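You operate a simulated robot arm through the tools that you are given. There is no shell and no other tool.

You are at the controls of a simulated robot arm. One attempt, no reset.

## Task
Put the lid on the sieves, clamp them and shake till the sand covers the pan's line.
Fine: clamp with the yellow bar and open it again at the end. Where these are worked on the way, their far stop is far enough and under half their travel is too little: yellow bar.

It is judged by the outcome, as a careful person would: the job done as asked, and still so three seconds after it is handed in. It fails if anything else is knocked over, pushed out of place, dropped, spilled or broken. A push-on lid holds only when it is set on centred and level and pressed home; a screw cap is set on level and turned clockwise until tight.

## Robot
A 6-joint arm with a three-finger gripper, fixed in place. Base frame: the origin is at the foot of the arm, x ahead of it, y to its left, z up. Lengths are in cm, angles in rad, forces in N, time in s.
Its first joint turns from -2.897 to 2.897 rad. Payload 4.89 kg.
Tool frame: the origin (TCP) lies between the finger pads and is the grasp point; the fingertips stand 3 cm ahead of it; z points along the fingers, y is the line along which they close. Largest opening 16.4 cm; the body of the gripper starts 12.5 cm behind the TCP.
Orientation is that of the tool frame in the base frame, as a unit quaternion [w, x, y, z]. With the fingers straight down and closing along the base's y, the tool's x points along the base's -x, its y along +y and its z along -z.

## Interface
- The arm moves only by the tool apply_moves. Its arguments are lists of equal length, an entry for each row: "rotation": the turn, a rotation vector about the tool's x, y, z in rad, a list of three; "dp": the shift along the tool's x, y, z in m, a list of three; "hand": the opening, from 0 (shut) to 1 (fully open). In form: {"rotation": [[ax, ay, az], ...], "dp": [[tx, ty, tz], ...], "hand": [hand, ...]}. A call has 1 to 20 rows; each row is the pose to reach, as a shift and turn from the pose commanded when the call began, along the tool's axes at that moment. Each row takes 0.2 s and may step no farther than 5 cm and 0.15 rad from the row before; otherwise, or with a gripper value out of range, the whole call is refused. A pose out of reach is approached as far as the arm can. The call stops where the force on the tool passes 70 N (or 10 N more than at its start, if that is more) or the arm is blocked; 0.2 s more then pass. The fingers move at their own pace (about 10.8 cm/s each) and stop on an object; they squeeze with about 27 N. The grip force told is the motor's: it shows also when the fingers shut on nothing. Time passes only in rows, and 0.2 s behind the last, so rows that repeat a pose let the fingers close. It gives the time, the measured TCP pose, the force on the tool (base axes), the opening and the grip force at its end, in the units of the frame above (readings bear some noise), with the torque about the TCP (base axes, N m) and any sound that the robot's microphone picked up.
- Cameras (640 x 400 px; columns grow to the right, rows downward): "scene" is fixed at [5.12, -49.86, 150.48]; the picture's right is [0.81, -0.59, 0.00], its down [-0.15, -0.20, -0.97] and it looks along [0.57, 0.78, -0.25] (base axes); focal length 310 px, centre (320, 200). "wrist" rides on the gripper at [7.6, -0.2, -15.2] in the tool frame; the picture's right is [0.02, 1.00, 0.00], its down [-0.88, 0.02, -0.47] and it looks along [-0.47, 0.01, 0.88] (tool axes); focal length 247 px, centre (320, 200). There is no depth. A picture from a camera that has moved, and an enlarged one, comes with that camera's place and axes in the base frame and with its lens.
- grab_frame(camera): a new picture of that camera. It takes no simulated time.
- lift_body(by): slides the trunk up (or, below 0, down) by that many cm; the arm rides with it, the base frame stays. It gives what a move gives, with no picture.
- enlarge(camera, box): a new picture of the part [left, top, right, bottom] of that camera's present view, enlarged. It takes no simulated time.
- job_done(): hands the job in; it is judged then, once.

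Nothing tells you positions but the pictures and the camera data. Unless the task says otherwise, let go and move clear before handing in.

The tools are called after "Emit:" by a JSON object that holds its "op" and its "data". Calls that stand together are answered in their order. apply_moves: Moves the arm, as the interface text tells. Its arguments: {"type":"object","properties":{"rotation":{"type":"array","items":{"type":"array","items":{"type":"number"}}},"dp":{"type":"array","items":{"type":"array","items":{"type":"number"}}},"hand":{"type":"array","items":{"type":"number"}}},"required":["rotation","dp","hand"]} The other tools are called the same way: lift_body (by) slides the trunk up or down; grab_frame (camera) takes a picture; enlarge (camera, box) takes an enlarged picture of a part of a camera's view; job_done () hands the job in.

At the start:

```text
time: 0.0
position: [49.08, 22.17, 135.96]
orientation: [0.0, 0.0, 1.0, 0.0]
ft_force: [0.1, -1.0, -0.6]
moment: [0.02, 0.02, 0.02]
width: 16.4
grip_force: 0.1
trunk travel left (down, up): [-17.5, 21.5]
```

scene: 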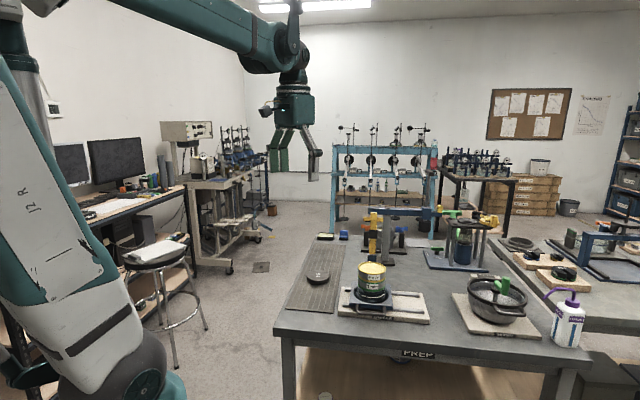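
wrist: 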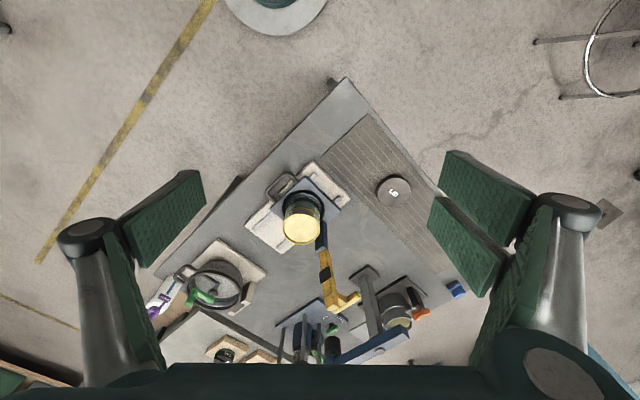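

I see a table with a sieve stack (yellow/dark cylinder on a shaker base), a dark round lid on a ribbed mat, and a yellow bar behind the stack. I'll look closer before moving.

Emit:
{"op": "enlarge", "data": {"camera": "scene", "box": [280, 200, 440, 330]}}

Emit:
{"op": "enlarge", "data": {"camera": "wrist", "box": [220, 140, 460, 340]}}

Emit:
{"op": "enlarge", "data": {"camera": "scene", "box": [330, 250, 440, 330]}}

```text
3.08 times, centred on (360, 265) of scene
camera zoom: at [5.12, -49.86, 150.48], right [0.81, -0.59, 0.0], down [-0.15, -0.2, -0.97], along [0.57, 0.78, -0.25], focal length 954 px, centre (197, 0)
```

zoom: 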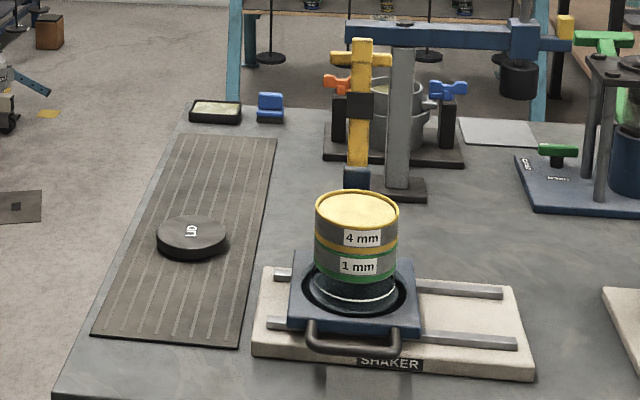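

```text
2.00 times, centred on (340, 240) of wrist
camera zoom: at [41.45, 21.95, 151.21], right [-0.02, 1.0, 0.0], down [0.88, 0.02, 0.47], along [0.47, 0.01, -0.88], focal length 494 px, centre (280, 120)
```

zoom: 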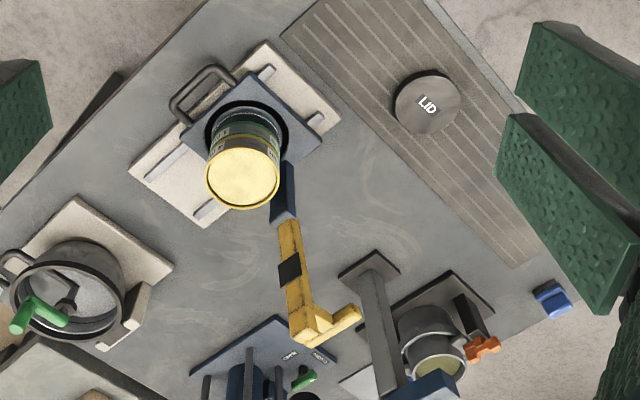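

```text
5.00 times, centred on (385, 290) of scene
camera zoom: at [5.12, -49.86, 150.48], right [0.81, -0.59, 0.0], down [-0.15, -0.2, -0.97], along [0.57, 0.78, -0.25], focal length 1551 px, centre (-5, -250)
```

zoom: 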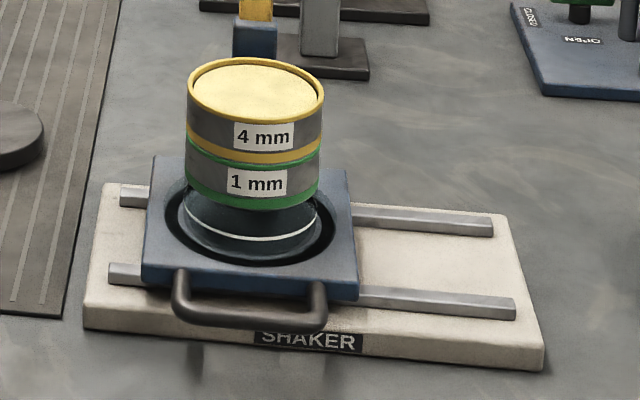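

The lid looks to be near (71, 43, 89.6). The stack top is near (75.5, 17.4, 102), with the upright yellow clamp bar behind it and the carriage handle on the near side. I'll move above the lid with the fingers turned parallel to the rails and look again.

Emit:
{"op": "apply_moves", "data": {"rotation": [[0, 0, -0.07], [0, 0, -0.14], [0, 0, -0.21], [0, 0, -0.28], [0, 0, -0.35], [0, 0, -0.42], [0, 0, -0.5], [0, 0, -0.57], [0, 0, -0.64], [0, 0, -0.716]], "dp": [[-0.02, 0.019, 0.025], [-0.04, 0.038, 0.05], [-0.06, 0.057, 0.075], [-0.08, 0.076, 0.1], [-0.1, 0.095, 0.125], [-0.12, 0.114, 0.15], [-0.14, 0.133, 0.175], [-0.16, 0.152, 0.2], [-0.18, 0.171, 0.225], [-0.2, 0.19, 0.25]], "hand": [1, 1, 1, 1, 1, 1, 1, 1, 1, 1]}}

Emit:
{"op": "grab_frame", "data": {"camera": "wrist"}}

Emit:
{"op": "grab_frame", "data": {"camera": "scene"}}

```text
time: 2.2
position: [69.11, 40.93, 110.81]
orientation: [0.0, -0.351, 0.936, 0.0]
ft_force: [-0.8, -0.6, 1.3]
moment: [0.18, -0.2, 0.01]
width: 16.41
grip_force: 0.0
trunk travel left (down, up): [-17.5, 21.5]
```

```text
taken
camera wrist: at [63.34, 35.78, 126.11], right [-0.67, 0.74, 0.0], down [0.65, 0.59, 0.47], along [0.35, 0.32, -0.88], focal length 247 px, centre (320, 200)
```

wrist: 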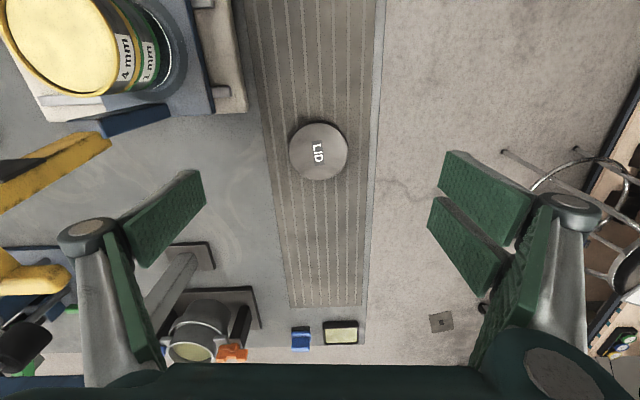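

```text
taken
```

scene: 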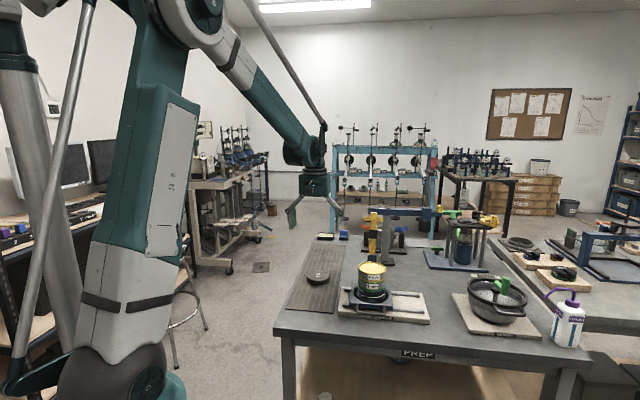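

The table looks turned 45°, and the lid is at about (72, 43.3). I'll centre over it, align to 45° and come lower for a better fix.

Emit:
{"op": "apply_moves", "data": {"rotation": [[0, 0, -0.025], [0, 0, -0.05], [0, 0, -0.069], [0, 0, -0.069]], "dp": [[-0.012, 0, 0.035], [-0.024, 0, 0.07], [-0.0352, -0.0006, 0.105], [-0.0352, -0.0006, 0.105]], "hand": [1, 1, 1, 1]}}

Emit:
{"op": "grab_frame", "data": {"camera": "wrist"}}

Emit:
{"op": "enlarge", "data": {"camera": "scene", "box": [260, 210, 420, 320]}}

```text
time: 3.2
position: [72.04, 43.33, 100.48]
orientation: [0.0, -0.382, 0.924, 0.0]
ft_force: [-0.1, 0.7, -1.3]
moment: [-0.04, 0.11, -0.01]
width: 16.4
grip_force: 0.2
trunk travel left (down, up): [-17.5, 21.5]
```

```text
taken
camera wrist: at [66.66, 37.84, 115.74], right [-0.72, 0.69, 0.0], down [0.61, 0.64, 0.47], along [0.33, 0.34, -0.88], focal length 247 px, centre (320, 200)
```

wrist: 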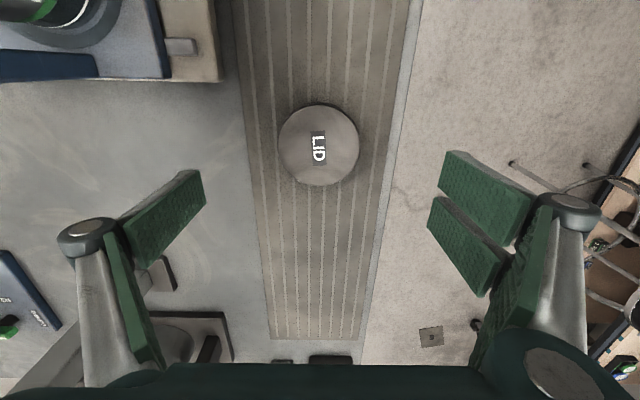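

```text
3.64 times, centred on (340, 265) of scene
camera zoom: at [5.12, -49.86, 150.48], right [0.81, -0.59, 0.0], down [-0.15, -0.2, -0.97], along [0.57, 0.78, -0.25], focal length 1128 px, centre (247, -36)
```

zoom: 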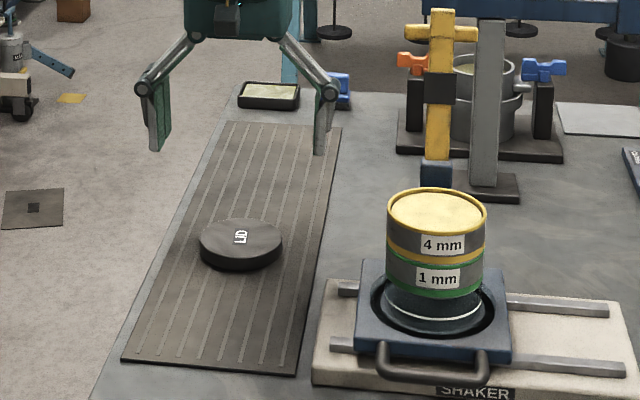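

The gripper is centred over the lid to within a couple of mm. I'll descend part-way and check the fingertip height against the lid.

Emit:
{"op": "apply_moves", "data": {"rotation": [[0, 0, 0], [0, 0, 0], [0, 0, 0], [0, 0, 0]], "dp": [[0, 0, 0.03], [0, 0, 0.06], [0, 0, 0.08], [0, 0, 0.08]], "hand": [0.8, 0.75, 0.75, 0.75]}}

Emit:
{"op": "grab_frame", "data": {"camera": "wrist"}}

Emit:
{"op": "enlarge", "data": {"camera": "scene", "box": [280, 240, 360, 300]}}

```text
time: 4.2
position: [71.92, 43.56, 92.41]
orientation: [0.0, -0.382, 0.924, 0.0]
ft_force: [0.9, 0.9, -0.1]
moment: [-0.02, 0.05, 0.0]
width: 12.29
grip_force: 0.1
trunk travel left (down, up): [-17.5, 21.5]
```

```text
taken
camera wrist: at [66.55, 37.89, 107.68], right [-0.72, 0.69, 0.0], down [0.61, 0.64, 0.47], along [0.33, 0.34, -0.88], focal length 247 px, centre (320, 200)
```

wrist: 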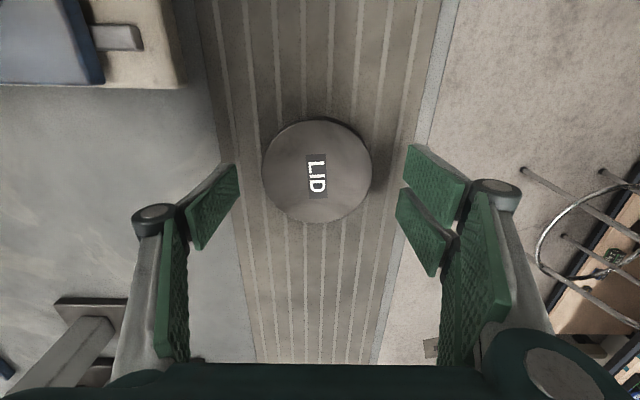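

```text
6.67 times, centred on (320, 270) of scene
camera zoom: at [5.12, -49.86, 150.48], right [0.81, -0.59, 0.0], down [-0.15, -0.2, -0.97], along [0.57, 0.78, -0.25], focal length 2068 px, centre (320, -267)
```

zoom: 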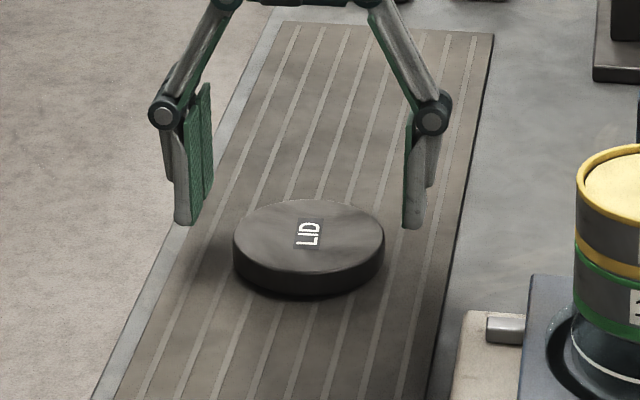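

The lid top is at about z 88.7 and its side is about 1.5 cm tall. I'll shift slightly to centre, lower so the tips straddle it just above the mat, and close.

Emit:
{"op": "apply_moves", "data": {"rotation": [[0, 0, 0], [0, 0, 0], [0, 0, 0], [0, 0, 0]], "dp": [[0.0015, -0.0033, 0], [0.0015, -0.0033, 0.008], [0.0015, -0.0033, 0.016], [0.0015, -0.0033, 0.016]], "hand": [0.75, 0.75, 0.75, 0.75]}}

Emit:
{"op": "grab_frame", "data": {"camera": "wrist"}}

Emit:
{"op": "enlarge", "data": {"camera": "scene", "box": [280, 240, 360, 300]}}

```text
time: 5.2
position: [71.86, 43.03, 90.89]
orientation: [0.0, -0.382, 0.924, 0.0]
ft_force: [-0.4, 0.4, -0.3]
moment: [0.0, 0.02, 0.0]
width: 12.3
grip_force: 0.0
trunk travel left (down, up): [-17.5, 21.5]
```

```text
taken
camera wrist: at [66.63, 37.47, 106.14], right [-0.72, 0.69, 0.0], down [0.61, 0.64, 0.47], along [0.33, 0.34, -0.88], focal length 247 px, centre (320, 200)
```

wrist: 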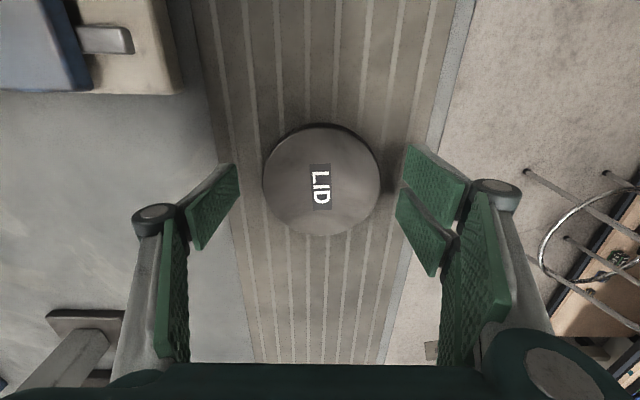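

```text
6.67 times, centred on (320, 270) of scene
camera zoom: at [5.12, -49.86, 150.48], right [0.81, -0.59, 0.0], down [-0.15, -0.2, -0.97], along [0.57, 0.78, -0.25], focal length 2068 px, centre (320, -267)
```

zoom: 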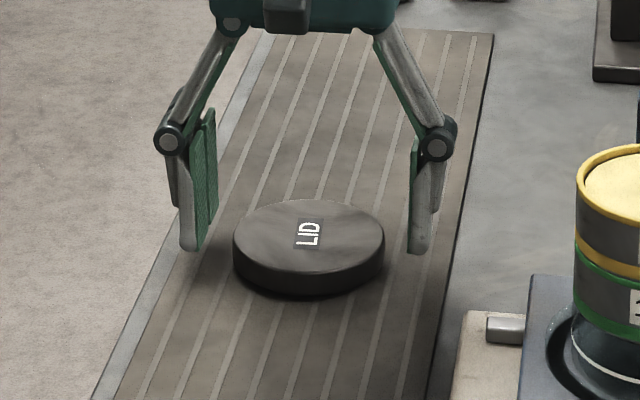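

Centring is good. I'll lower another 4 mm and close on the lid.

Emit:
{"op": "apply_moves", "data": {"rotation": [[0, 0, 0], [0, 0, 0], [0, 0, 0], [0, 0, 0], [0, 0, 0], [0, 0, 0]], "dp": [[0, 0, 0.002], [0, 0, 0.004], [0, 0, 0.004], [0, 0, 0.004], [0, 0, 0.004], [0, 0, 0.004]], "hand": [0.75, 0.75, 0.65, 0.55, 0.45, 0.45]}}

Emit:
{"op": "grab_frame", "data": {"camera": "wrist"}}

Emit:
{"op": "enlarge", "data": {"camera": "scene", "box": [280, 240, 360, 300]}}

```text
time: 6.6
position: [71.89, 43.01, 90.4]
orientation: [0.001, -0.382, 0.924, 0.0]
ft_force: [-0.9, 2.5, 1.7]
moment: [0.14, 0.04, 0.03]
width: 9.03
grip_force: 27.3
trunk travel left (down, up): [-17.5, 21.5]
```

```text
taken
camera wrist: at [66.66, 37.47, 105.77], right [-0.72, 0.69, 0.0], down [0.61, 0.64, 0.47], along [0.33, 0.34, -0.88], focal length 247 px, centre (320, 200)
```

wrist: 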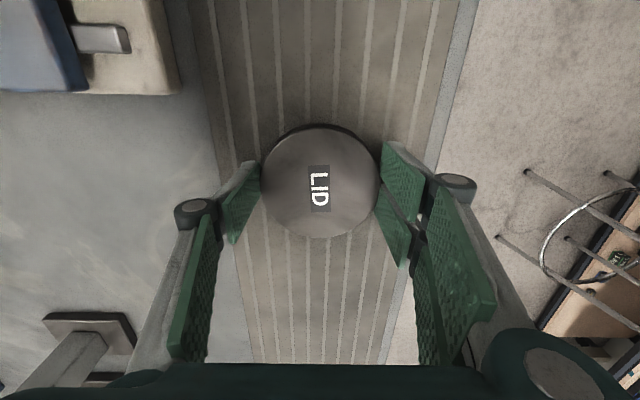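

```text
6.67 times, centred on (320, 270) of scene
camera zoom: at [5.12, -49.86, 150.48], right [0.81, -0.59, 0.0], down [-0.15, -0.2, -0.97], along [0.57, 0.78, -0.25], focal length 2068 px, centre (320, -267)
```

zoom: 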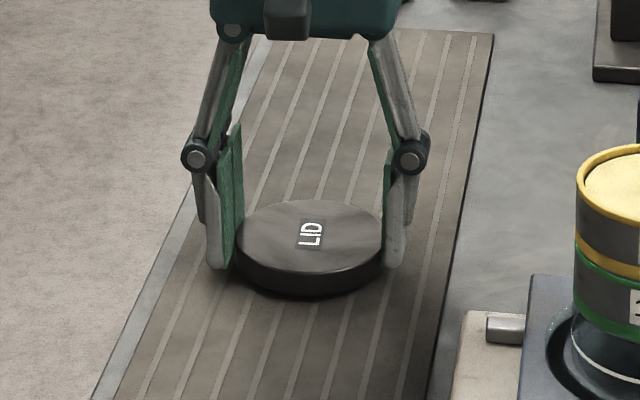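

The lid is gripped, with a measured width of 9.03 cm. I'll lift it clear, move back toward the stack's line, and stop short of it so the wrist camera can see the stack rim.

Emit:
{"op": "apply_moves", "data": {"rotation": [[0, 0, 0], [0, 0, 0], [0, 0, 0], [0, 0, 0], [0, 0, 0], [0, 0, 0], [0, 0, 0], [0, 0, 0], [0, 0, 0], [0, 0, 0], [0, 0, 0], [0, 0, 0], [0, 0, 0]], "dp": [[0, 0, -0.01], [0, 0, -0.03], [0, 0, -0.06], [0, 0, -0.1], [0, 0, -0.14], [0, 0, -0.18], [0, 0, -0.22], [0.03, 0, -0.23], [0.06, 0, -0.23], [0.09, 0, -0.23], [0.12, 0, -0.23], [0.15, 0, -0.23], [0.15, 0, -0.23]], "hand": [0.4, 0.4, 0.4, 0.4, 0.4, 0.4, 0.4, 0.4, 0.4, 0.4, 0.4, 0.4, 0.4]}}

Emit:
{"op": "grab_frame", "data": {"camera": "wrist"}}

Emit:
{"op": "grab_frame", "data": {"camera": "scene"}}

```text
time: 9.4
position: [61.19, 32.27, 113.37]
orientation: [0.0, -0.382, 0.924, 0.0]
ft_force: [-0.3, -0.5, -1.4]
moment: [0.02, -0.07, 0.02]
width: 6.55
grip_force: 0.1
trunk travel left (down, up): [-17.5, 21.5]
```

```text
taken
camera wrist: at [55.74, 26.66, 128.61], right [-0.72, 0.69, 0.0], down [0.61, 0.64, 0.47], along [0.33, 0.34, -0.88], focal length 247 px, centre (320, 200)
```

wrist: 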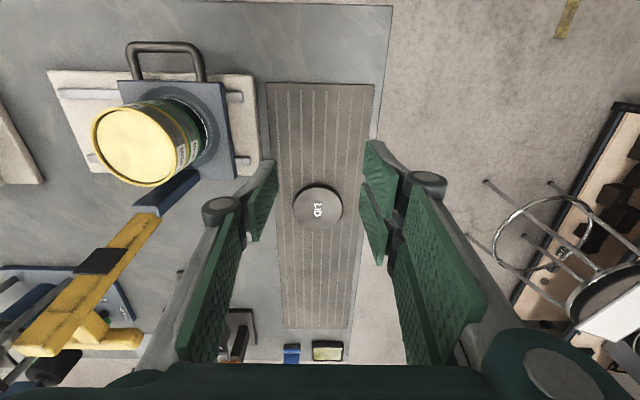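

```text
taken
```

scene: 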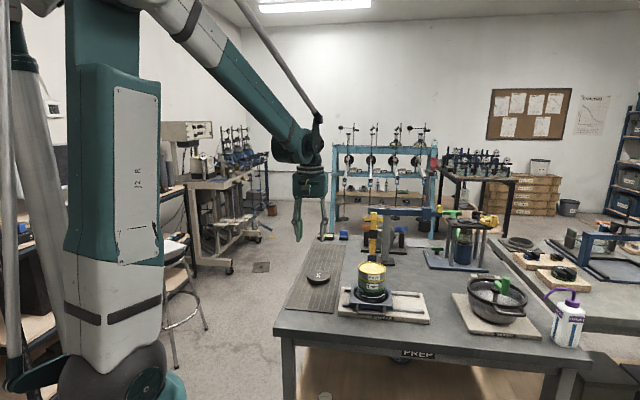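

The lid slipped out and is still lying on the mat. I'll check its present state and shape before gripping again, deeper this time.

Emit:
{"op": "enlarge", "data": {"camera": "scene", "box": [295, 255, 345, 290]}}

Emit:
{"op": "enlarge", "data": {"camera": "wrist", "box": [270, 170, 370, 240]}}

Emit:
{"op": "enlarge", "data": {"camera": "wrist", "box": [0, 40, 270, 210]}}

```text
11.43 times, centred on (320, 272) of scene
camera zoom: at [5.12, -49.86, 150.48], right [0.81, -0.59, 0.0], down [-0.15, -0.2, -0.97], along [0.57, 0.78, -0.25], focal length 3544 px, centre (320, -629)
```

zoom: 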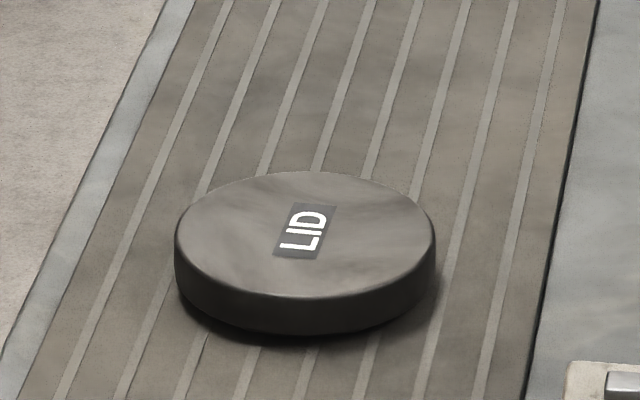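

```text
5.71 times, centred on (320, 205) of wrist
camera zoom: at [55.74, 26.66, 128.61], right [-0.72, 0.69, 0.0], down [0.61, 0.64, 0.47], along [0.33, 0.34, -0.88], focal length 1411 px, centre (320, 171)
```

zoom: 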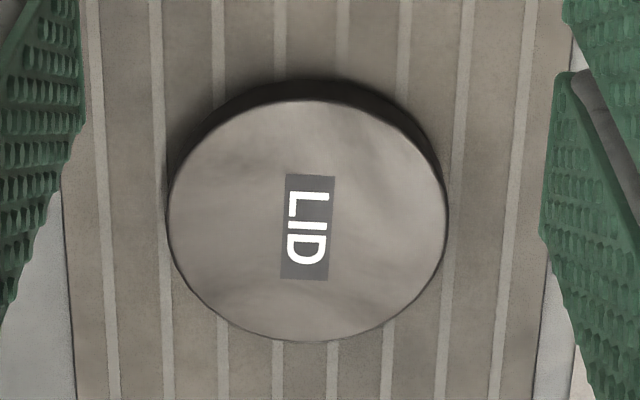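

```text
2.35 times, centred on (135, 125) of wrist
camera zoom: at [55.74, 26.66, 128.61], right [-0.72, 0.69, 0.0], down [0.61, 0.64, 0.47], along [0.33, 0.34, -0.88], focal length 581 px, centre (755, 376)
```

zoom: 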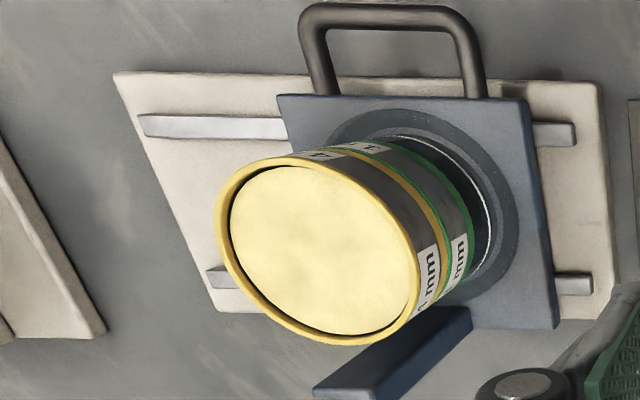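

The lid is undamaged and in the same place. I'll go back, open wide, and lower gently until the tips feel the mat so the grip covers the whole side.

Emit:
{"op": "apply_moves", "data": {"rotation": [[0, 0, 0], [0, 0, 0], [0, 0, 0], [0, 0, 0], [0, 0, 0], [0, 0, 0], [0, 0, 0], [0, 0, 0], [0, 0, 0], [0, 0, 0], [0, 0, 0], [0, 0, 0]], "dp": [[-0.03, 0, 0], [-0.07, 0, 0], [-0.11, 0, 0], [-0.151, 0, 0.0], [-0.151, 0, 0.04], [-0.151, 0, 0.08], [-0.151, 0, 0.12], [-0.151, 0, 0.16], [-0.151, 0, 0.2], [-0.151, 0, 0.215], [-0.151, 0, 0.225], [-0.151, 0, 0.225]], "hand": [0.75, 0.75, 0.75, 0.75, 0.75, 0.75, 0.75, 0.75, 0.75, 0.75, 0.75, 0.75]}}

Emit:
{"op": "grab_frame", "data": {"camera": "wrist"}}

Emit:
{"op": "enlarge", "data": {"camera": "scene", "box": [295, 255, 345, 290]}}

```text
time: 12.0
position: [72.05, 43.16, 90.68]
orientation: [0.0, -0.382, 0.924, 0.001]
ft_force: [0.1, 0.0, 0.0]
moment: [-0.03, 0.01, 0.02]
width: 12.28
grip_force: 0.1
trunk travel left (down, up): [-17.5, 21.5]
```

```text
taken
camera wrist: at [66.67, 37.65, 105.96], right [-0.72, 0.69, 0.0], down [0.61, 0.64, 0.47], along [0.33, 0.34, -0.88], focal length 247 px, centre (320, 200)
```

wrist: 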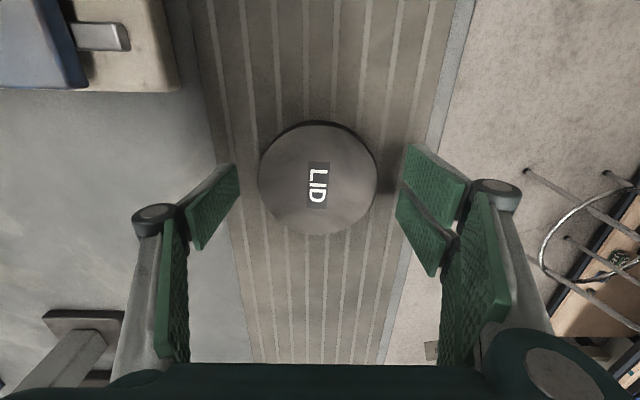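

```text
11.43 times, centred on (320, 272) of scene
camera zoom: at [5.12, -49.86, 150.48], right [0.81, -0.59, 0.0], down [-0.15, -0.2, -0.97], along [0.57, 0.78, -0.25], focal length 3544 px, centre (320, -629)
```

zoom: 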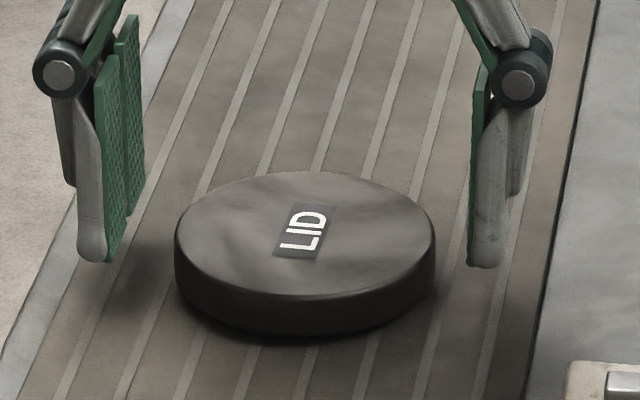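

The tips are still roughly 6 mm above the mat. I'll centre slightly and go down in small steps.

Emit:
{"op": "apply_moves", "data": {"rotation": [[0, 0, 0], [0, 0, 0], [0, 0, 0], [0, 0, 0]], "dp": [[0.002, -0.002, 0], [0.002, -0.002, 0.002], [0.002, -0.002, 0.004], [0.002, -0.002, 0.005]], "hand": [0.75, 0.75, 0.75, 0.75]}}

```text
time: 13.0
position: [72.01, 42.87, 90.26]
orientation: [0.001, -0.382, 0.924, 0.0]
ft_force: [0.1, -0.3, 0.5]
moment: [0.04, 0.0, -0.02]
width: 12.31
grip_force: 0.2
trunk travel left (down, up): [-17.5, 21.5]
```

Emit:
{"op": "apply_moves", "data": {"rotation": [[0, 0, 0], [0, 0, 0], [0, 0, 0]], "dp": [[0, 0, 0.001], [0, 0, 0.002], [0, 0, 0.002]], "hand": [0.75, 0.75, 0.75]}}

Emit:
{"op": "enlarge", "data": {"camera": "scene", "box": [295, 255, 345, 290]}}

```text
time: 13.8
position: [72.05, 42.87, 90.24]
orientation: [0.0, -0.382, 0.924, -0.001]
ft_force: [0.3, 0.0, 0.4]
moment: [0.03, 0.0, -0.01]
width: 12.32
grip_force: 0.1
trunk travel left (down, up): [-17.5, 21.5]
```

```text
11.43 times, centred on (320, 272) of scene
camera zoom: at [5.12, -49.86, 150.48], right [0.81, -0.59, 0.0], down [-0.15, -0.2, -0.97], along [0.57, 0.78, -0.25], focal length 3544 px, centre (320, -629)
```

zoom: 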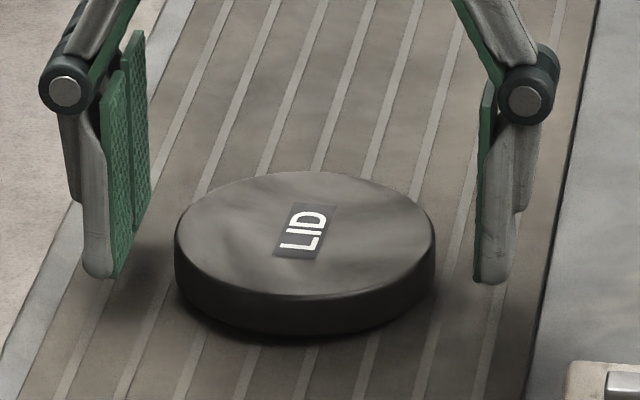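

Still no mat contact, but the tips are now almost at mat level. I'll close firmly and lift in small steps, watching the width.

Emit:
{"op": "apply_moves", "data": {"rotation": [[0, 0, 0], [0, 0, 0], [0, 0, 0], [0, 0, 0], [0, 0, 0]], "dp": [[0, 0, 0.001], [0, 0, 0.001], [0, 0, 0.001], [0, 0, 0.001], [0, 0, 0.001]], "hand": [0.6, 0.5, 0.4, 0.3, 0.2]}}

Emit:
{"op": "enlarge", "data": {"camera": "scene", "box": [295, 255, 345, 290]}}

Emit:
{"op": "grab_frame", "data": {"camera": "wrist"}}

```text
time: 15.0
position: [71.98, 42.77, 90.14]
orientation: [0.0, -0.381, 0.924, -0.001]
ft_force: [-0.2, 3.0, 7.1]
moment: [-0.02, -0.24, 0.02]
width: 8.93
grip_force: 27.3
trunk travel left (down, up): [-17.5, 21.5]
```

```text
11.43 times, centred on (320, 272) of scene
camera zoom: at [5.12, -49.86, 150.48], right [0.81, -0.59, 0.0], down [-0.15, -0.2, -0.97], along [0.57, 0.78, -0.25], focal length 3544 px, centre (320, -629)
```

zoom: 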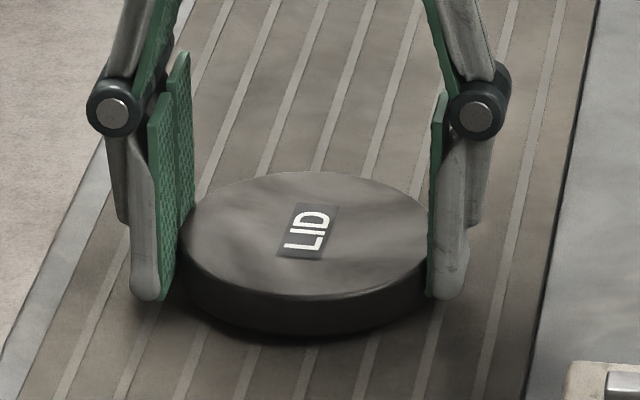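

```text
taken
camera wrist: at [66.65, 37.26, 105.43], right [-0.72, 0.69, 0.0], down [0.61, 0.64, 0.47], along [0.33, 0.34, -0.88], focal length 247 px, centre (320, 200)
```

wrist: 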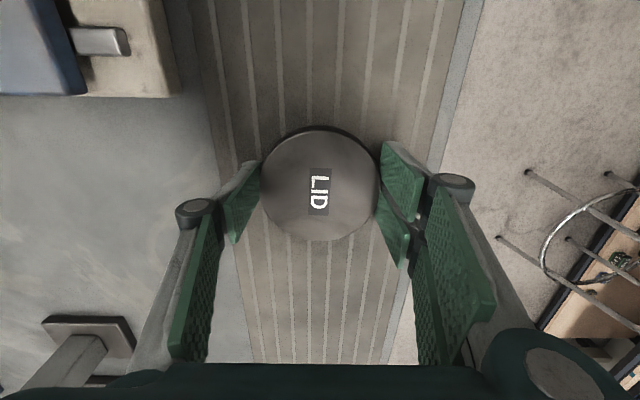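

Emit:
{"op": "apply_moves", "data": {"rotation": [[0, 0, 0], [0, 0, 0], [0, 0, 0], [0, 0, 0]], "dp": [[0, 0, -0.002], [0, 0, -0.005], [0, 0, -0.01], [0, 0, -0.01]], "hand": [0.2, 0.2, 0.2, 0.2]}}

Emit:
{"op": "enlarge", "data": {"camera": "scene", "box": [295, 255, 345, 290]}}

Emit:
{"op": "grab_frame", "data": {"camera": "wrist"}}

```text
time: 16.0
position: [72.03, 42.82, 91.13]
orientation: [0.0, -0.382, 0.924, -0.001]
ft_force: [0.1, -0.7, -1.7]
moment: [-0.05, 0.01, 0.0]
width: 8.93
grip_force: 27.0
trunk travel left (down, up): [-17.5, 21.5]
```

```text
11.43 times, centred on (320, 272) of scene
camera zoom: at [5.12, -49.86, 150.48], right [0.81, -0.59, 0.0], down [-0.15, -0.2, -0.97], along [0.57, 0.78, -0.25], focal length 3544 px, centre (320, -629)
```

zoom: 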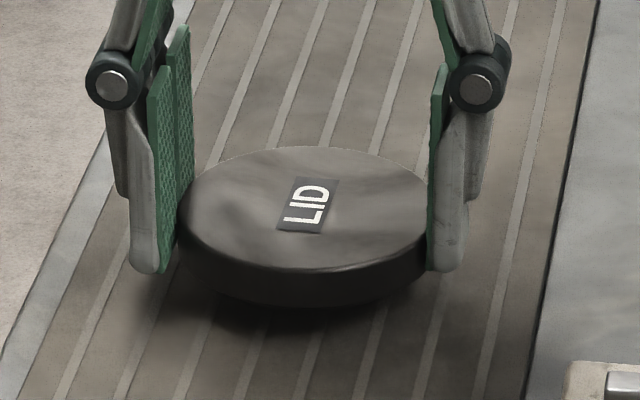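

```text
taken
camera wrist: at [66.69, 37.34, 106.42], right [-0.72, 0.69, 0.0], down [0.61, 0.64, 0.47], along [0.33, 0.34, -0.88], focal length 247 px, centre (320, 200)
```

wrist: 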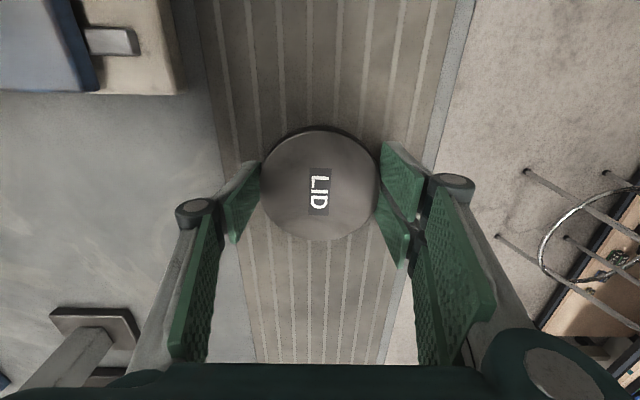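

The lid is lifted level and centred in the grip. I'll raise it and bring it back onto the stack's line, then check the grip.

Emit:
{"op": "apply_moves", "data": {"rotation": [[0, 0, 0], [0, 0, 0], [0, 0, 0], [0, 0, 0], [0, 0, 0], [0, 0, 0], [0, 0, 0], [0, 0, 0], [0, 0, 0], [0, 0, 0], [0, 0, 0], [0, 0, 0], [0, 0, 0], [0, 0, 0], [0, 0, 0], [0, 0, 0]], "dp": [[0, 0, -0.01], [0, 0, -0.03], [0, 0, -0.055], [0, 0, -0.085], [0, 0, -0.115], [0, 0, -0.145], [0, 0, -0.175], [0, 0, -0.2], [0, 0, -0.215], [0.015, 0, -0.22], [0.04, 0, -0.22], [0.07, 0, -0.22], [0.1, 0, -0.22], [0.13, 0, -0.22], [0.147, 0, -0.22], [0.147, 0, -0.22]], "hand": [0.2, 0.2, 0.2, 0.2, 0.2, 0.2, 0.2, 0.2, 0.2, 0.2, 0.2, 0.2, 0.2, 0.2, 0.2, 0.2]}}

Emit:
{"op": "grab_frame", "data": {"camera": "wrist"}}

Emit:
{"op": "enlarge", "data": {"camera": "scene", "box": [280, 190, 440, 290]}}

```text
time: 19.4
position: [61.6, 32.14, 113.32]
orientation: [0.001, -0.382, 0.924, 0.0]
ft_force: [-0.9, 0.4, -1.5]
moment: [0.07, -0.09, 0.02]
width: 8.91
grip_force: 27.2
trunk travel left (down, up): [-17.5, 21.5]
```

```text
taken
camera wrist: at [56.31, 26.57, 128.51], right [-0.72, 0.69, 0.0], down [0.61, 0.64, 0.47], along [0.33, 0.34, -0.88], focal length 247 px, centre (320, 200)
```

wrist: 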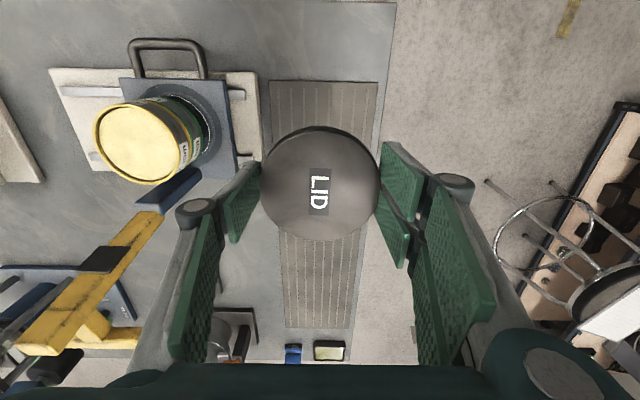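

```text
4.00 times, centred on (360, 240) of scene
camera zoom: at [5.12, -49.86, 150.48], right [0.81, -0.59, 0.0], down [-0.15, -0.2, -0.97], along [0.57, 0.78, -0.25], focal length 1241 px, centre (160, 40)
```

zoom: 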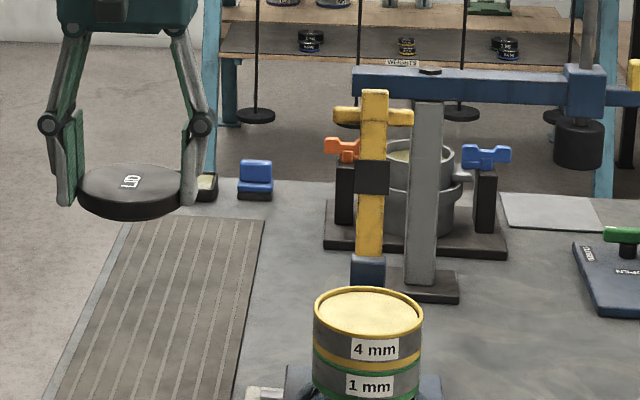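

Grip is holding well. I'll measure the stack rim precisely from here before moving over it.

Emit:
{"op": "enlarge", "data": {"camera": "wrist", "box": [60, 70, 260, 195]}}

Emit:
{"op": "enlarge", "data": {"camera": "scene", "box": [340, 255, 404, 295]}}

```text
3.20 times, centred on (160, 132) of wrist
camera zoom: at [56.31, 26.57, 128.51], right [-0.72, 0.69, 0.0], down [0.61, 0.64, 0.47], along [0.33, 0.34, -0.88], focal length 790 px, centre (832, 416)
```

zoom: 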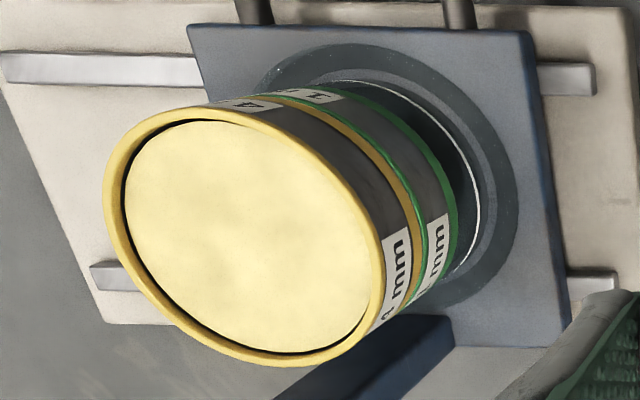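

```text
10.00 times, centred on (372, 275) of scene
camera zoom: at [5.12, -49.86, 150.48], right [0.81, -0.59, 0.0], down [-0.15, -0.2, -0.97], along [0.57, 0.78, -0.25], focal length 3101 px, centre (-200, -550)
```

zoom: 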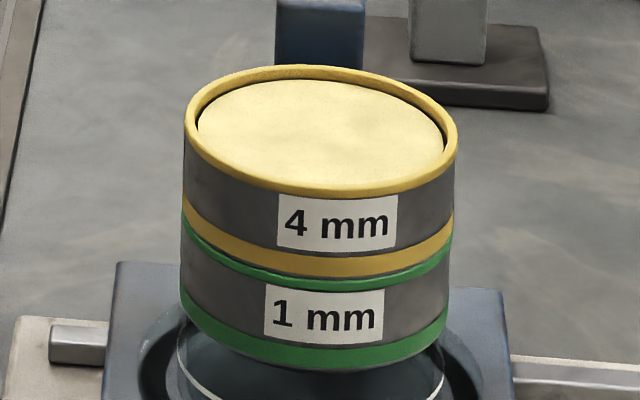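

The consistent estimate for the rim centre is (75.7, 18.3, 102.2), and the lid sits about 4 mm forward of the TCP in the grip. I'll move laterally to hover over the stack with that offset included.

Emit:
{"op": "apply_moves", "data": {"rotation": [[0, 0, 0], [0, 0, 0], [0, 0, 0], [0, 0, 0], [0, 0, 0], [0, 0, 0], [0, 0, 0], [0, 0, 0], [0, 0, 0], [0, 0, 0], [0, 0, 0], [0, 0, 0]], "dp": [[0, -0.01, 0], [0, -0.03, 0], [0, -0.06, 0], [0, -0.09, 0], [0, -0.12, 0], [0, -0.15, 0], [0.001, -0.18, 0], [0.0013, -0.1976, 0], [0.0013, -0.1976, 0.015], [0.0013, -0.1976, 0.035], [0.0013, -0.1976, 0.05], [0.0013, -0.1976, 0.05]], "hand": [0.2, 0.2, 0.2, 0.2, 0.2, 0.2, 0.2, 0.2, 0.2, 0.2, 0.2, 0.2]}}

Emit:
{"op": "grab_frame", "data": {"camera": "wrist"}}

Emit:
{"op": "enlarge", "data": {"camera": "scene", "box": [320, 230, 424, 295]}}

Emit:
{"op": "grab_frame", "data": {"camera": "scene"}}

```text
time: 22.0
position: [75.56, 18.19, 108.12]
orientation: [0.0, -0.382, 0.924, -0.001]
ft_force: [0.6, -0.5, -1.5]
moment: [-0.03, 0.03, 0.01]
width: 8.92
grip_force: 27.2
trunk travel left (down, up): [-17.5, 21.5]
```

```text
taken
camera wrist: at [70.18, 12.72, 123.45], right [-0.72, 0.69, 0.0], down [0.61, 0.64, 0.47], along [0.33, 0.34, -0.88], focal length 247 px, centre (320, 200)
```

wrist: 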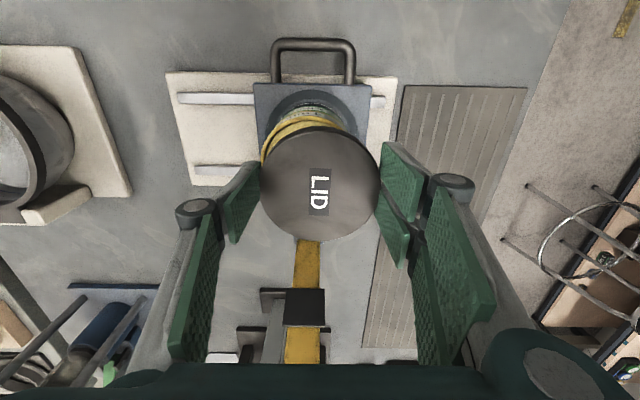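

```text
6.15 times, centred on (372, 262) of scene
camera zoom: at [5.12, -49.86, 150.48], right [0.81, -0.59, 0.0], down [-0.15, -0.2, -0.97], along [0.57, 0.78, -0.25], focal length 1908 px, centre (0, -185)
```

zoom: 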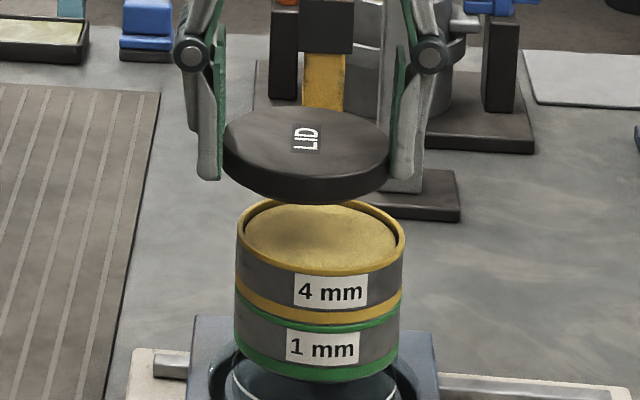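

```text
taken
```

scene: 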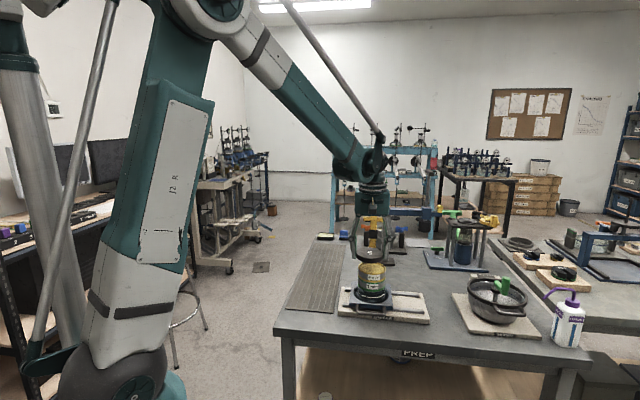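

The lid is hovering, but both views show the stack a bit further toward tool −y. I'll enlarge to measure it.

Emit:
{"op": "enlarge", "data": {"camera": "wrist", "box": [230, 80, 410, 250]}}

Emit:
{"op": "enlarge", "data": {"camera": "scene", "box": [350, 240, 400, 290]}}

```text
2.35 times, centred on (320, 165) of wrist
camera zoom: at [70.18, 12.72, 123.45], right [-0.72, 0.69, 0.0], down [0.61, 0.64, 0.47], along [0.33, 0.34, -0.88], focal length 581 px, centre (320, 282)
```

zoom: 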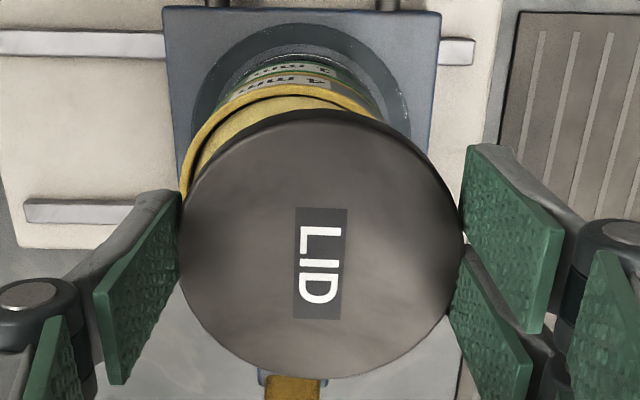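

```text
8.00 times, centred on (375, 265) of scene
camera zoom: at [5.12, -49.86, 150.48], right [0.81, -0.59, 0.0], down [-0.15, -0.2, -0.97], along [0.57, 0.78, -0.25], focal length 2481 px, centre (-120, -320)
```

zoom: 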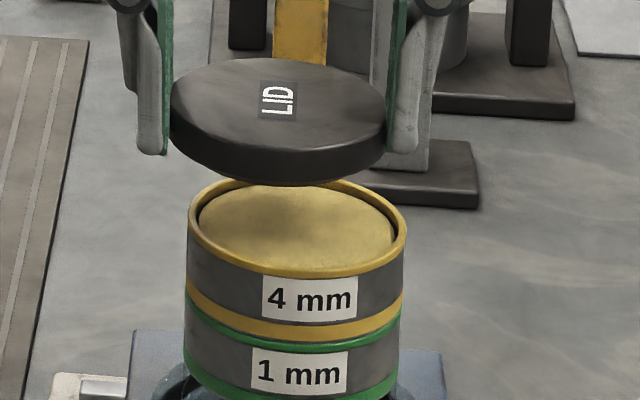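

The stack is about 1.0 cm toward tool −y relative to the lid, and the forward alignment is good. I'll shift laterally and lower partway.

Emit:
{"op": "apply_moves", "data": {"rotation": [[0, 0, 0], [0, 0, 0], [0, 0, 0], [0, 0, 0]], "dp": [[0, -0.005, 0], [0, -0.0097, 0], [0, -0.0097, 0.01], [0, -0.0097, 0.015]], "hand": [0.2, 0.2, 0.2, 0.2]}}

Emit:
{"op": "enlarge", "data": {"camera": "wrist", "box": [230, 80, 410, 250]}}

Emit:
{"op": "enlarge", "data": {"camera": "scene", "box": [350, 240, 400, 290]}}

```text
time: 23.0
position: [76.32, 17.6, 106.65]
orientation: [-0.001, -0.382, 0.924, -0.001]
ft_force: [-1.2, 0.0, -1.0]
moment: [0.03, 0.0, 0.02]
width: 8.89
grip_force: 27.5
trunk travel left (down, up): [-17.5, 21.5]
```

```text
2.35 times, centred on (320, 165) of wrist
camera zoom: at [70.89, 12.15, 121.95], right [-0.72, 0.69, 0.0], down [0.61, 0.64, 0.47], along [0.33, 0.34, -0.88], focal length 581 px, centre (320, 282)
```

zoom: 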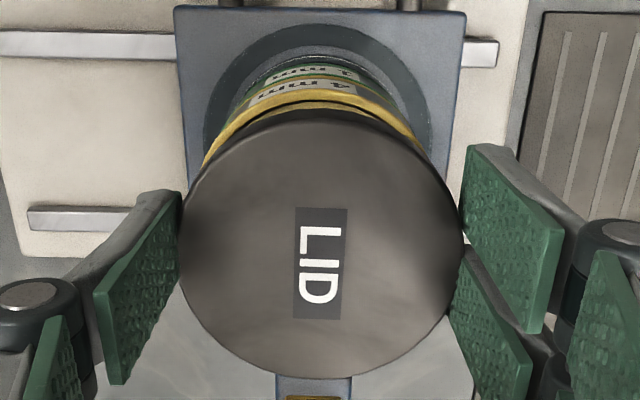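

```text
8.00 times, centred on (375, 265) of scene
camera zoom: at [5.12, -49.86, 150.48], right [0.81, -0.59, 0.0], down [-0.15, -0.2, -0.97], along [0.57, 0.78, -0.25], focal length 2481 px, centre (-120, -320)
```

zoom: 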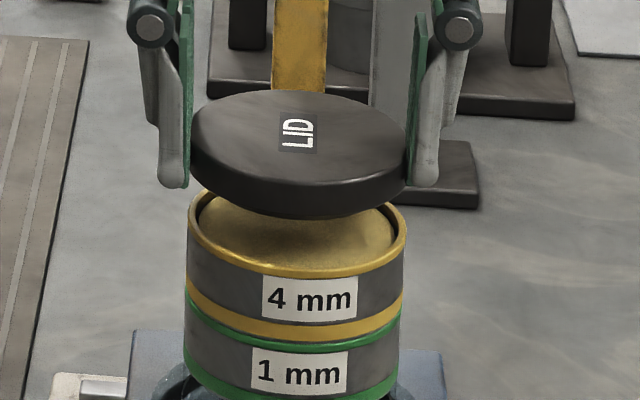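

Laterally aligned now. I'll zoom in on the near arc to verify the forward alignment.

Emit:
{"op": "enlarge", "data": {"camera": "wrist", "box": [260, 95, 380, 170]}}

Emit:
{"op": "enlarge", "data": {"camera": "scene", "box": [356, 250, 396, 275]}}

```text
5.33 times, centred on (320, 132) of wrist
camera zoom: at [70.89, 12.15, 121.95], right [-0.72, 0.69, 0.0], down [0.61, 0.64, 0.47], along [0.33, 0.34, -0.88], focal length 1317 px, centre (320, 560)
```

zoom: 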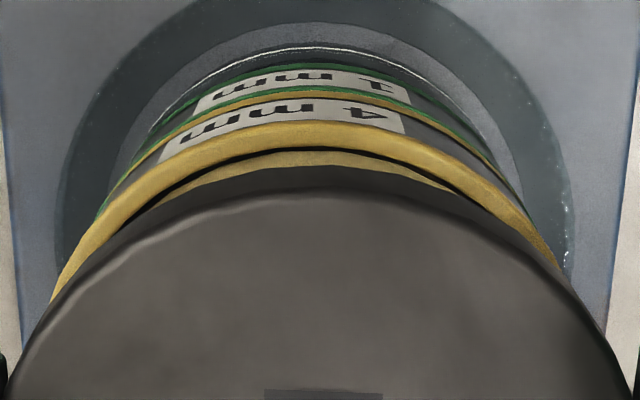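

```text
16.00 times, centred on (376, 262) of scene
camera zoom: at [5.12, -49.86, 150.48], right [0.81, -0.59, 0.0], down [-0.15, -0.2, -0.97], along [0.57, 0.78, -0.25], focal length 4962 px, centre (-576, -800)
```

zoom: 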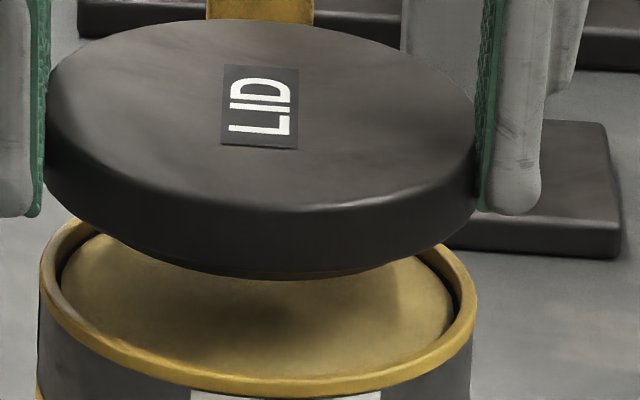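

The lid looks about 1 mm too far forward. I'll correct that and lower to just above the rim.

Emit:
{"op": "apply_moves", "data": {"rotation": [[0, 0, 0], [0, 0, 0], [0, 0, 0]], "dp": [[0.001, -0.0004, 0.004], [0.001, -0.0004, 0.009], [0.001, -0.0004, 0.009]], "hand": [0.2, 0.2, 0.2]}}

Emit:
{"op": "enlarge", "data": {"camera": "wrist", "box": [260, 95, 380, 170]}}

Emit:
{"op": "enlarge", "data": {"camera": "scene", "box": [356, 250, 396, 275]}}

```text
time: 23.8
position: [76.18, 17.44, 105.76]
orientation: [0.0, -0.382, 0.924, 0.001]
ft_force: [-0.2, -0.5, -2.3]
moment: [0.01, 0.02, -0.03]
width: 8.93
grip_force: 27.2
trunk travel left (down, up): [-17.5, 21.5]
```

```text
5.33 times, centred on (320, 132) of wrist
camera zoom: at [70.83, 11.98, 121.01], right [-0.72, 0.69, 0.0], down [0.61, 0.64, 0.47], along [0.33, 0.34, -0.88], focal length 1317 px, centre (320, 560)
```

zoom: 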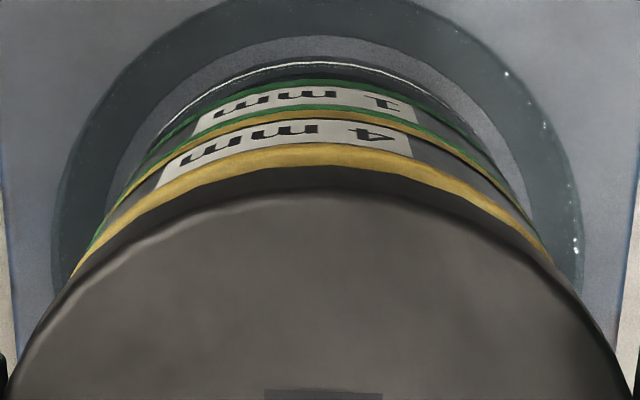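

```text
16.00 times, centred on (376, 262) of scene
camera zoom: at [5.12, -49.86, 150.48], right [0.81, -0.59, 0.0], down [-0.15, -0.2, -0.97], along [0.57, 0.78, -0.25], focal length 4962 px, centre (-576, -800)
```

zoom: 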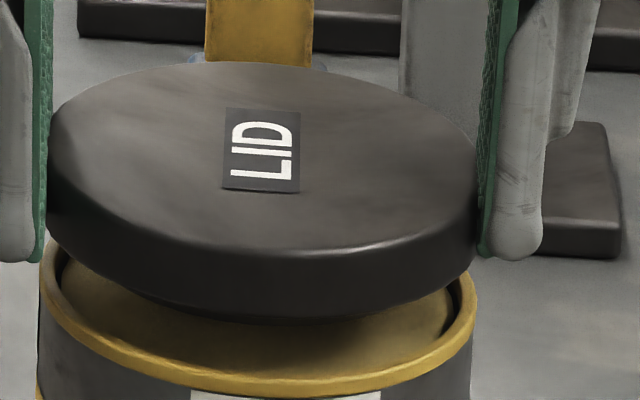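

Nearly aligned in both views. I'll correct back a further 0.7 mm and lower until it touches.

Emit:
{"op": "apply_moves", "data": {"rotation": [[0, 0, 0], [0, 0, 0], [0, 0, 0]], "dp": [[0.0007, 0, 0.002], [0.0007, 0, 0.005], [0.0007, 0, 0.005]], "hand": [0.2, 0.2, 0.2]}}

Emit:
{"op": "enlarge", "data": {"camera": "wrist", "box": [260, 95, 380, 170]}}

Emit:
{"op": "enlarge", "data": {"camera": "scene", "box": [356, 255, 396, 280]}}

```text
time: 24.6
position: [76.05, 17.49, 105.2]
orientation: [0.0, -0.382, 0.924, -0.001]
ft_force: [0.7, -0.2, -2.2]
moment: [0.01, 0.01, -0.01]
width: 8.91
grip_force: 27.1
trunk travel left (down, up): [-17.5, 21.5]
```

```text
5.33 times, centred on (320, 132) of wrist
camera zoom: at [70.78, 11.96, 120.52], right [-0.72, 0.69, 0.0], down [0.61, 0.64, 0.47], along [0.33, 0.34, -0.88], focal length 1317 px, centre (320, 560)
```

zoom: 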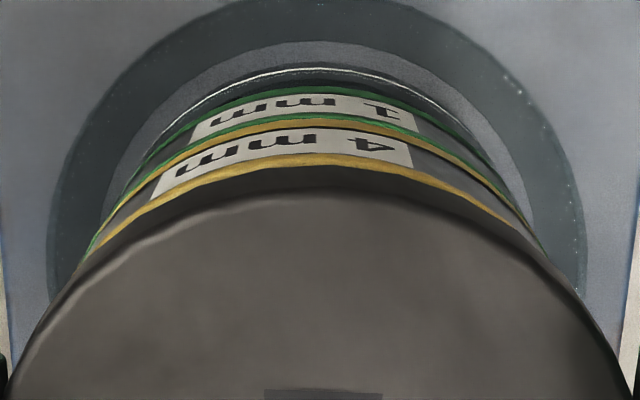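

```text
16.00 times, centred on (376, 268) of scene
camera zoom: at [5.12, -49.86, 150.48], right [0.81, -0.59, 0.0], down [-0.15, -0.2, -0.97], along [0.57, 0.78, -0.25], focal length 4962 px, centre (-576, -880)
```

zoom: 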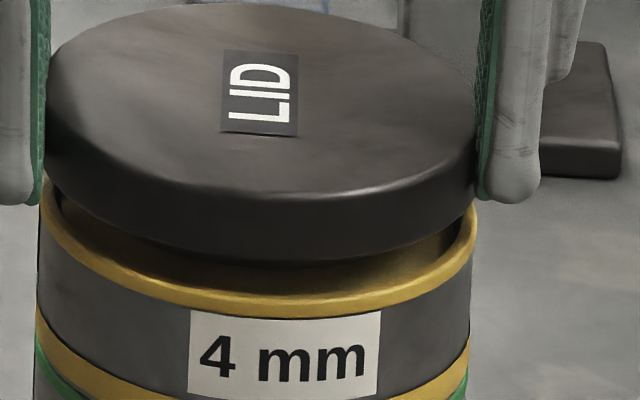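

Aligned within about half a millimetre and about 1 cm of gap left. I'll continue down in small steps while watching the force.

Emit:
{"op": "apply_moves", "data": {"rotation": [[0, 0, 0], [0, 0, 0], [0, 0, 0]], "dp": [[0, 0, 0.002], [0, 0, 0.004], [0, 0, 0.004]], "hand": [0.2, 0.2, 0.2]}}

Emit:
{"op": "enlarge", "data": {"camera": "wrist", "box": [260, 95, 380, 170]}}

Emit:
{"op": "enlarge", "data": {"camera": "scene", "box": [356, 255, 396, 280]}}

```text
time: 25.4
position: [75.99, 17.59, 104.73]
orientation: [0.0, -0.382, 0.924, -0.001]
ft_force: [0.5, 0.5, -2.6]
moment: [0.01, 0.0, 0.01]
width: 8.89
grip_force: 26.8
trunk travel left (down, up): [-17.5, 21.5]
```

```text
5.33 times, centred on (320, 132) of wrist
camera zoom: at [70.79, 12.01, 119.99], right [-0.72, 0.69, 0.0], down [0.61, 0.64, 0.47], along [0.33, 0.34, -0.88], focal length 1317 px, centre (320, 560)
```

zoom: 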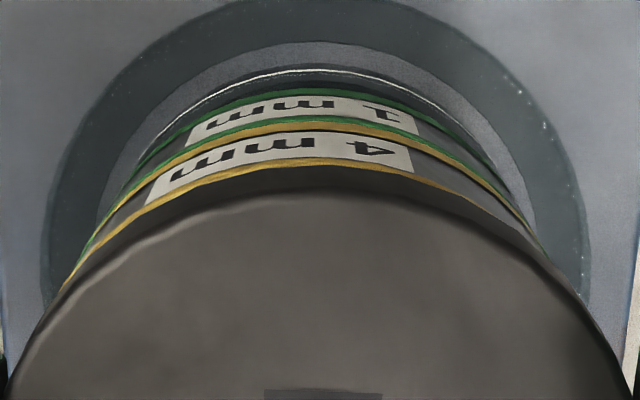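

```text
16.00 times, centred on (376, 268) of scene
camera zoom: at [5.12, -49.86, 150.48], right [0.81, -0.59, 0.0], down [-0.15, -0.2, -0.97], along [0.57, 0.78, -0.25], focal length 4962 px, centre (-576, -880)
```

zoom: 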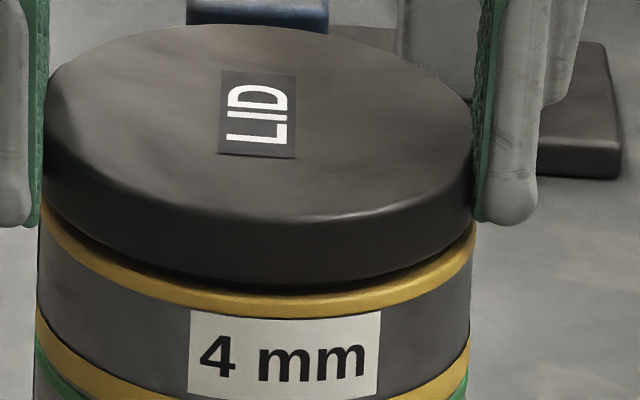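

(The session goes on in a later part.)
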